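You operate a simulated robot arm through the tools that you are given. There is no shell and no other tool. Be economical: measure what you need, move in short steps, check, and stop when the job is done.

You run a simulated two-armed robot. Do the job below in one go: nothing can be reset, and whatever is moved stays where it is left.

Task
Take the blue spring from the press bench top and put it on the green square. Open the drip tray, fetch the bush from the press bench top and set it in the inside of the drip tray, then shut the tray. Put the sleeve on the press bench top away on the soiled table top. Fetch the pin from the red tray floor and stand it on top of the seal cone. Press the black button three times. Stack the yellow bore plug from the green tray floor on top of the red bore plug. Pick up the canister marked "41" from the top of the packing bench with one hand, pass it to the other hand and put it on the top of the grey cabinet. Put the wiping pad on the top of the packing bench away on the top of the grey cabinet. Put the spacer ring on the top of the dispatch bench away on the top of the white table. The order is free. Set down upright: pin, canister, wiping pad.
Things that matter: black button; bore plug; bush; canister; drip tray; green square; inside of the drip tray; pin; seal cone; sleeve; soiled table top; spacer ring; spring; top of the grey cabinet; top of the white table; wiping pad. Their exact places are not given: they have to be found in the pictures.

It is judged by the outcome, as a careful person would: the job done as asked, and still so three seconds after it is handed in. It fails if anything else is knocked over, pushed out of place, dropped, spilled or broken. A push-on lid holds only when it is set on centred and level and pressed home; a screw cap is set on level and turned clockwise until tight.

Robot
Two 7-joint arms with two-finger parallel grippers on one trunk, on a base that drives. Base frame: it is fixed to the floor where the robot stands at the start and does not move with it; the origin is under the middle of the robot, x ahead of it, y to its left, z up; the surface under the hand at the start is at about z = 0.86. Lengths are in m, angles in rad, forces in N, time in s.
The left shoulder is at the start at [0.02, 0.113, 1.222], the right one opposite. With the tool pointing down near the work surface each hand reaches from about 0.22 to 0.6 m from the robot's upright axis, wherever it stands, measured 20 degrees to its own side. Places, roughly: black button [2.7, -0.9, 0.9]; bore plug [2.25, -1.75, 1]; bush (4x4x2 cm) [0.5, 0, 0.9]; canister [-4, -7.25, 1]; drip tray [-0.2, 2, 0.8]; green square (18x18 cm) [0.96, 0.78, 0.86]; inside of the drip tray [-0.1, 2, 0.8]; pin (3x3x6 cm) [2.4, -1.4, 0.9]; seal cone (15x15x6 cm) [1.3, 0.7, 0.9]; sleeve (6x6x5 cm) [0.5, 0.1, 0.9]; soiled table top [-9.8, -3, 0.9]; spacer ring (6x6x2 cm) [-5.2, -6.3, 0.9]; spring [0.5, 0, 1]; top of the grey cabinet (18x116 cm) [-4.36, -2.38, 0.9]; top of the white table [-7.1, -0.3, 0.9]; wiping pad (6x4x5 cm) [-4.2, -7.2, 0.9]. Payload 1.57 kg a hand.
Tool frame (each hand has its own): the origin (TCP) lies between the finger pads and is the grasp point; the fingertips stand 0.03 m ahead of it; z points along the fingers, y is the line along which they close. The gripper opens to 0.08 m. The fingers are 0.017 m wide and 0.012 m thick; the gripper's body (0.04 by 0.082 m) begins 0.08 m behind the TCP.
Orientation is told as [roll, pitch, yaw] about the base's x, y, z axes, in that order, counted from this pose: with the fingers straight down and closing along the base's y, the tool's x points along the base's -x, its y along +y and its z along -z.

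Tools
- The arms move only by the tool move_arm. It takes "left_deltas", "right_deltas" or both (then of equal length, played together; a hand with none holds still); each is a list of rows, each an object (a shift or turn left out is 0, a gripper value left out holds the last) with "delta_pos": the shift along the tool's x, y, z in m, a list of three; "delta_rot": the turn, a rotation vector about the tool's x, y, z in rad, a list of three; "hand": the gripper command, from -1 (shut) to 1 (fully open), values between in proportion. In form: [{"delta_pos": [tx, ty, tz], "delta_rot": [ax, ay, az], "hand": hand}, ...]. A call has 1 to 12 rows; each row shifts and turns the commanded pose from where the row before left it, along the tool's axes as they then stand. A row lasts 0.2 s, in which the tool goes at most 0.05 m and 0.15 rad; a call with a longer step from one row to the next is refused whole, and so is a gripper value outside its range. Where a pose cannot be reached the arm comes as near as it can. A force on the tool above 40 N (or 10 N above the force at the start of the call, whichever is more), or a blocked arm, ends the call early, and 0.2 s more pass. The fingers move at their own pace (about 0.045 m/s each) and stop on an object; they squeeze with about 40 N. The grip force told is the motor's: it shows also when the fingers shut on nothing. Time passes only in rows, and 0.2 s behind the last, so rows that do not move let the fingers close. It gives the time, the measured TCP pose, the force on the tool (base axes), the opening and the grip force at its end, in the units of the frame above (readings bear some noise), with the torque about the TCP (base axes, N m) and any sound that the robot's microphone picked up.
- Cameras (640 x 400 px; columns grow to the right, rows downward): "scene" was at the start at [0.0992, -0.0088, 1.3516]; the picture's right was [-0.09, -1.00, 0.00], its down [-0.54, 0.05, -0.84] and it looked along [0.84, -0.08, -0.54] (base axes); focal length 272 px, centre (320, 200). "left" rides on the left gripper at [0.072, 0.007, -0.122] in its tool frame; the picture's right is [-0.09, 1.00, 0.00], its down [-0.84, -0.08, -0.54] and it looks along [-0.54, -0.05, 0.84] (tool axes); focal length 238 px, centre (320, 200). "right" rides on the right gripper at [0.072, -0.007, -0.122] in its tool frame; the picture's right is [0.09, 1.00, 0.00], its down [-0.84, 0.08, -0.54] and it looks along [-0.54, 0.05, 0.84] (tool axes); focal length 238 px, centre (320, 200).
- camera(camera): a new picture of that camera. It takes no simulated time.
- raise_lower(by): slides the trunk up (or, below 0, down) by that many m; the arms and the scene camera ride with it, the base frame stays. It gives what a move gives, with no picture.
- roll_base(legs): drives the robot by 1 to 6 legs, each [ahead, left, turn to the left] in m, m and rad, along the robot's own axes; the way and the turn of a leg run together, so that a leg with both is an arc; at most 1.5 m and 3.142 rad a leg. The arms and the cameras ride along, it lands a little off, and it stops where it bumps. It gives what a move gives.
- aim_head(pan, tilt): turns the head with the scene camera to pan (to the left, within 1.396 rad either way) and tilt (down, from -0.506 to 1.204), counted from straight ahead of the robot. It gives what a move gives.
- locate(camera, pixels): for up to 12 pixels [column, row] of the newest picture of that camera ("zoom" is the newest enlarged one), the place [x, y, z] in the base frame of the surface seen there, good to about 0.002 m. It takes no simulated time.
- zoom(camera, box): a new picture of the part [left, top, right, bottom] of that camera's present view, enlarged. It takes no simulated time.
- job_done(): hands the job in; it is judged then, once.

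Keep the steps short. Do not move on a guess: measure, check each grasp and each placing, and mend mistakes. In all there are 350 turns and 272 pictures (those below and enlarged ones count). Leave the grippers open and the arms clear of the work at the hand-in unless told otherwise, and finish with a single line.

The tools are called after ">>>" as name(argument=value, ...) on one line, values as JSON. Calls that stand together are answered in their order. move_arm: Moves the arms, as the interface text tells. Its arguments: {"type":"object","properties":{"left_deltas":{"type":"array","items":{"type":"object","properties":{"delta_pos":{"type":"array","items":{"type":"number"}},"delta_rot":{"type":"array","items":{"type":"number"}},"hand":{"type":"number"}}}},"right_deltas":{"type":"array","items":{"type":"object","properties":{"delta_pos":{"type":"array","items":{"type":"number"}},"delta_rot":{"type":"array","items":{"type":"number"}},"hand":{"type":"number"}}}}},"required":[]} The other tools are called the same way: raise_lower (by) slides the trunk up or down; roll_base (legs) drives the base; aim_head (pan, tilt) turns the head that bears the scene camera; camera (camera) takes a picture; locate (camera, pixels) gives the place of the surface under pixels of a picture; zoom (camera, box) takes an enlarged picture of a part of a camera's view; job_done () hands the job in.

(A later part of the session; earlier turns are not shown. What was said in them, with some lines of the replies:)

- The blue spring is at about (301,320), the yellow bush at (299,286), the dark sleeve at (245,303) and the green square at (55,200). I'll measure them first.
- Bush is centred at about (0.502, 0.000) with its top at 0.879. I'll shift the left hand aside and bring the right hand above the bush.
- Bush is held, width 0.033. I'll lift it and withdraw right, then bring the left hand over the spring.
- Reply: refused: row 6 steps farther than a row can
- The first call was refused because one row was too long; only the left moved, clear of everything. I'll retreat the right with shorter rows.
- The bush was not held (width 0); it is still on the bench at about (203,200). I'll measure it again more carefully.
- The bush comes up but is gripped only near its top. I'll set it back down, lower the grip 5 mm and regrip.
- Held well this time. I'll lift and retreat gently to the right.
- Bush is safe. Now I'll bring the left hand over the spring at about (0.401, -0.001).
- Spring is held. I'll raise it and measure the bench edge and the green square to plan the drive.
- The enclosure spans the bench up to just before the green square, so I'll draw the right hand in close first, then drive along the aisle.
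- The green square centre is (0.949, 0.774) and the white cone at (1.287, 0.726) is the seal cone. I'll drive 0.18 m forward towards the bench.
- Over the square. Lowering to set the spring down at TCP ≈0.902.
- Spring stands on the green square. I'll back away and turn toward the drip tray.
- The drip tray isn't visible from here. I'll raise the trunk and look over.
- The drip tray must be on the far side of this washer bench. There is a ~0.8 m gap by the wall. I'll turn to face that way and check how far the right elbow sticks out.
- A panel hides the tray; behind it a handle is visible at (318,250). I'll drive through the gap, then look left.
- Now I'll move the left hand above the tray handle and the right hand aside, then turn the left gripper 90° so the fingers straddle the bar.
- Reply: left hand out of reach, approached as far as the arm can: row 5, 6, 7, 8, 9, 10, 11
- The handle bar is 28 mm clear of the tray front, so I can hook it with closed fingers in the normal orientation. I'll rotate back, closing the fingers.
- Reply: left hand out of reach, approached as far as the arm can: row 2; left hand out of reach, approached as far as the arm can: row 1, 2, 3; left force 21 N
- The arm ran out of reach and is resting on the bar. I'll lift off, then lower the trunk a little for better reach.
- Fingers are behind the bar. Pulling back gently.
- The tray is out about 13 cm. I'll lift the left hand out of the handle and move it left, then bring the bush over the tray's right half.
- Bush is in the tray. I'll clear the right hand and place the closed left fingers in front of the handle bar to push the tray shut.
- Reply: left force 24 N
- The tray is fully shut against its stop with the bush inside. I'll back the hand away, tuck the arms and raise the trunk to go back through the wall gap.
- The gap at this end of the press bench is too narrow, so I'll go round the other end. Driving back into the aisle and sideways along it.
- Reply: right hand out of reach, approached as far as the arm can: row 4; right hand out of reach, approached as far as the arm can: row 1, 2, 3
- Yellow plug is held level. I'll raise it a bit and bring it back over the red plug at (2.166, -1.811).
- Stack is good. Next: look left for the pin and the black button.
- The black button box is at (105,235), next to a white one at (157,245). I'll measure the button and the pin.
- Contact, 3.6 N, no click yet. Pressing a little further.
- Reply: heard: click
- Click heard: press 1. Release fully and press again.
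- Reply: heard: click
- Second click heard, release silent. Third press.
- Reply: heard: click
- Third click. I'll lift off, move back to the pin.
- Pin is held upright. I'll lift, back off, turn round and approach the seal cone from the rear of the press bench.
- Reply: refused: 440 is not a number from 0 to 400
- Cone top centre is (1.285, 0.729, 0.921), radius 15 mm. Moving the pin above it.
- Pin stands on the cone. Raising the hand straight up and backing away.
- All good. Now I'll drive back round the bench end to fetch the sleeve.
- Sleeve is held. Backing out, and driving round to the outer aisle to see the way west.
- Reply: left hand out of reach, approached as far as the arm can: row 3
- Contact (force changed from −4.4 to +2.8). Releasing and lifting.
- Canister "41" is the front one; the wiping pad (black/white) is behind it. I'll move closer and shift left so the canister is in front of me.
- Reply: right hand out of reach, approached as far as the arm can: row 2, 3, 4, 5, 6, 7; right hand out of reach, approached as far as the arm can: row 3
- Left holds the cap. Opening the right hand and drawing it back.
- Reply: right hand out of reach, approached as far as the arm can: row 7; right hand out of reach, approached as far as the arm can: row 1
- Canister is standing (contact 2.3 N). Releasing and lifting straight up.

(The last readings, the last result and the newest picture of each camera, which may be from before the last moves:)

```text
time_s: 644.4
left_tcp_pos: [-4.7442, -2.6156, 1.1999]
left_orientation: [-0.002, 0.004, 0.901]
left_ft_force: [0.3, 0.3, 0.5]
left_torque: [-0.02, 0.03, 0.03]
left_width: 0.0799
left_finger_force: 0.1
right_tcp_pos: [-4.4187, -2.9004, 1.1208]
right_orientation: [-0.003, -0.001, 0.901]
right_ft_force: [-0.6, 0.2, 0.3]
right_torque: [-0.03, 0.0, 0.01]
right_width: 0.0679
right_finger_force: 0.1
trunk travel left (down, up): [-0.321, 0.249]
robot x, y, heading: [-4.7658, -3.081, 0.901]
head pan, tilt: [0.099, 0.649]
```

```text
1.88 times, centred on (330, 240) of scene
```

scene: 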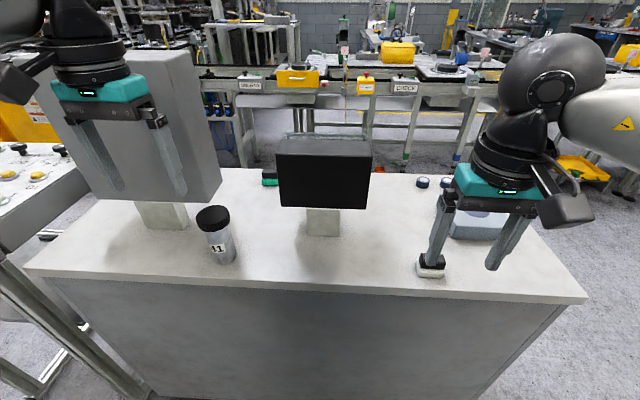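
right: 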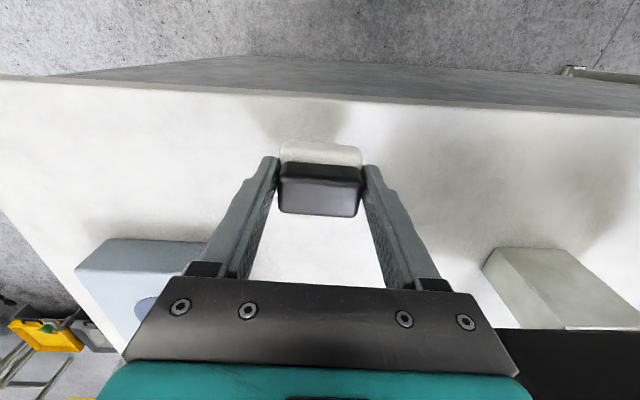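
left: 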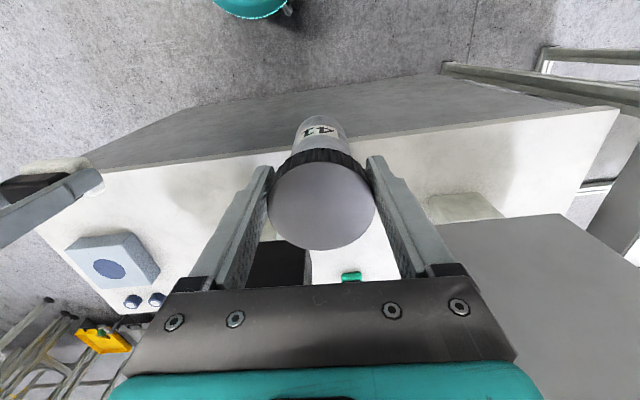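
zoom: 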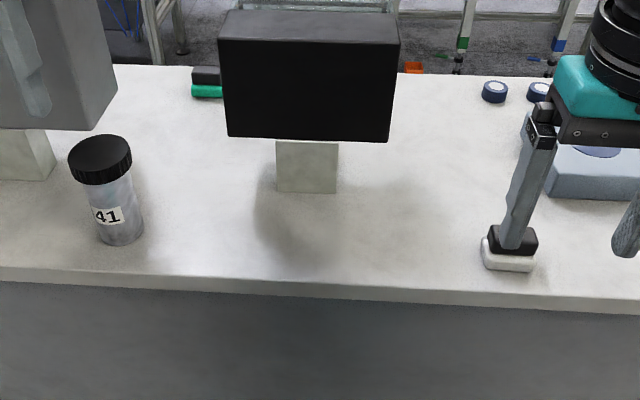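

Pad and canister both stand on the cabinet. I'll open the right hand fully, back away and take a last check.

>>> move_arm(right_deltas=[{"delta_pos": [0.03, 0, -0.02], "hand": 1}, {"delta_pos": [0.03, 0, 0]}, {}])

>>> roll_base(legs=[[-0.3, 0, 0]])

>>> camera(camera="scene")

```text
time_s: 645.2
left_tcp_pos: [-4.7427, -2.6161, 1.1983]
left_orientation: [-0.002, 0.005, 0.901]
left_ft_force: [0.7, 0.5, 0.1]
left_torque: [-0.02, -0.03, 0.0]
left_width: 0.0801
left_finger_force: 0.0
right_tcp_pos: [-4.4556, -2.9501, 1.1374]
right_orientation: [-0.001, -0.001, 0.901]
right_ft_force: [0.7, 0.3, -0.2]
right_torque: [0.01, 0.01, 0.02]
right_width: 0.0798
right_finger_force: 0.1
trunk travel left (down, up): [-0.321, 0.249]
robot x, y, heading: [-4.763, -3.0835, 0.901]
head pan, tilt: [0.099, 0.649]
```

```text
time_s: 647.2
left_tcp_pos: [-4.9238, -2.8478, 1.2001]
left_orientation: [-0.002, 0.004, 0.896]
left_ft_force: [-0.4, -0.2, -0.2]
left_torque: [-0.02, -0.02, -0.03]
left_width: 0.0798
left_finger_force: 0.2
right_tcp_pos: [-4.6367, -3.1812, 1.1388]
right_orientation: [-0.001, -0.002, 0.898]
right_ft_force: [-0.4, -0.3, -0.1]
right_torque: [0.0, -0.03, 0.0]
right_width: 0.0798
right_finger_force: 0.0
trunk travel left (down, up): [-0.321, 0.249]
robot x, y, heading: [-4.9484, -3.3166, 0.895]
head pan, tilt: [0.099, 0.649]
```

```text
91 pictures are left
```

scene: 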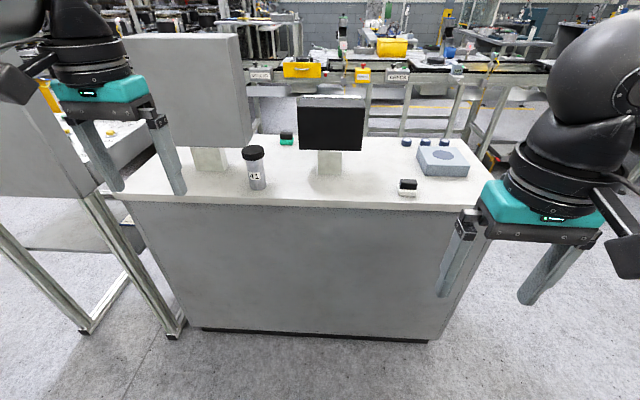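

Canister and pad stand upright, the hands are open and clear, and every part of the job has been done. Handing in.

>>> job_done()

```text
The job is handed in.
```

All the tasks are done, each placing was checked in the pictures at the time, and the job is handed in.
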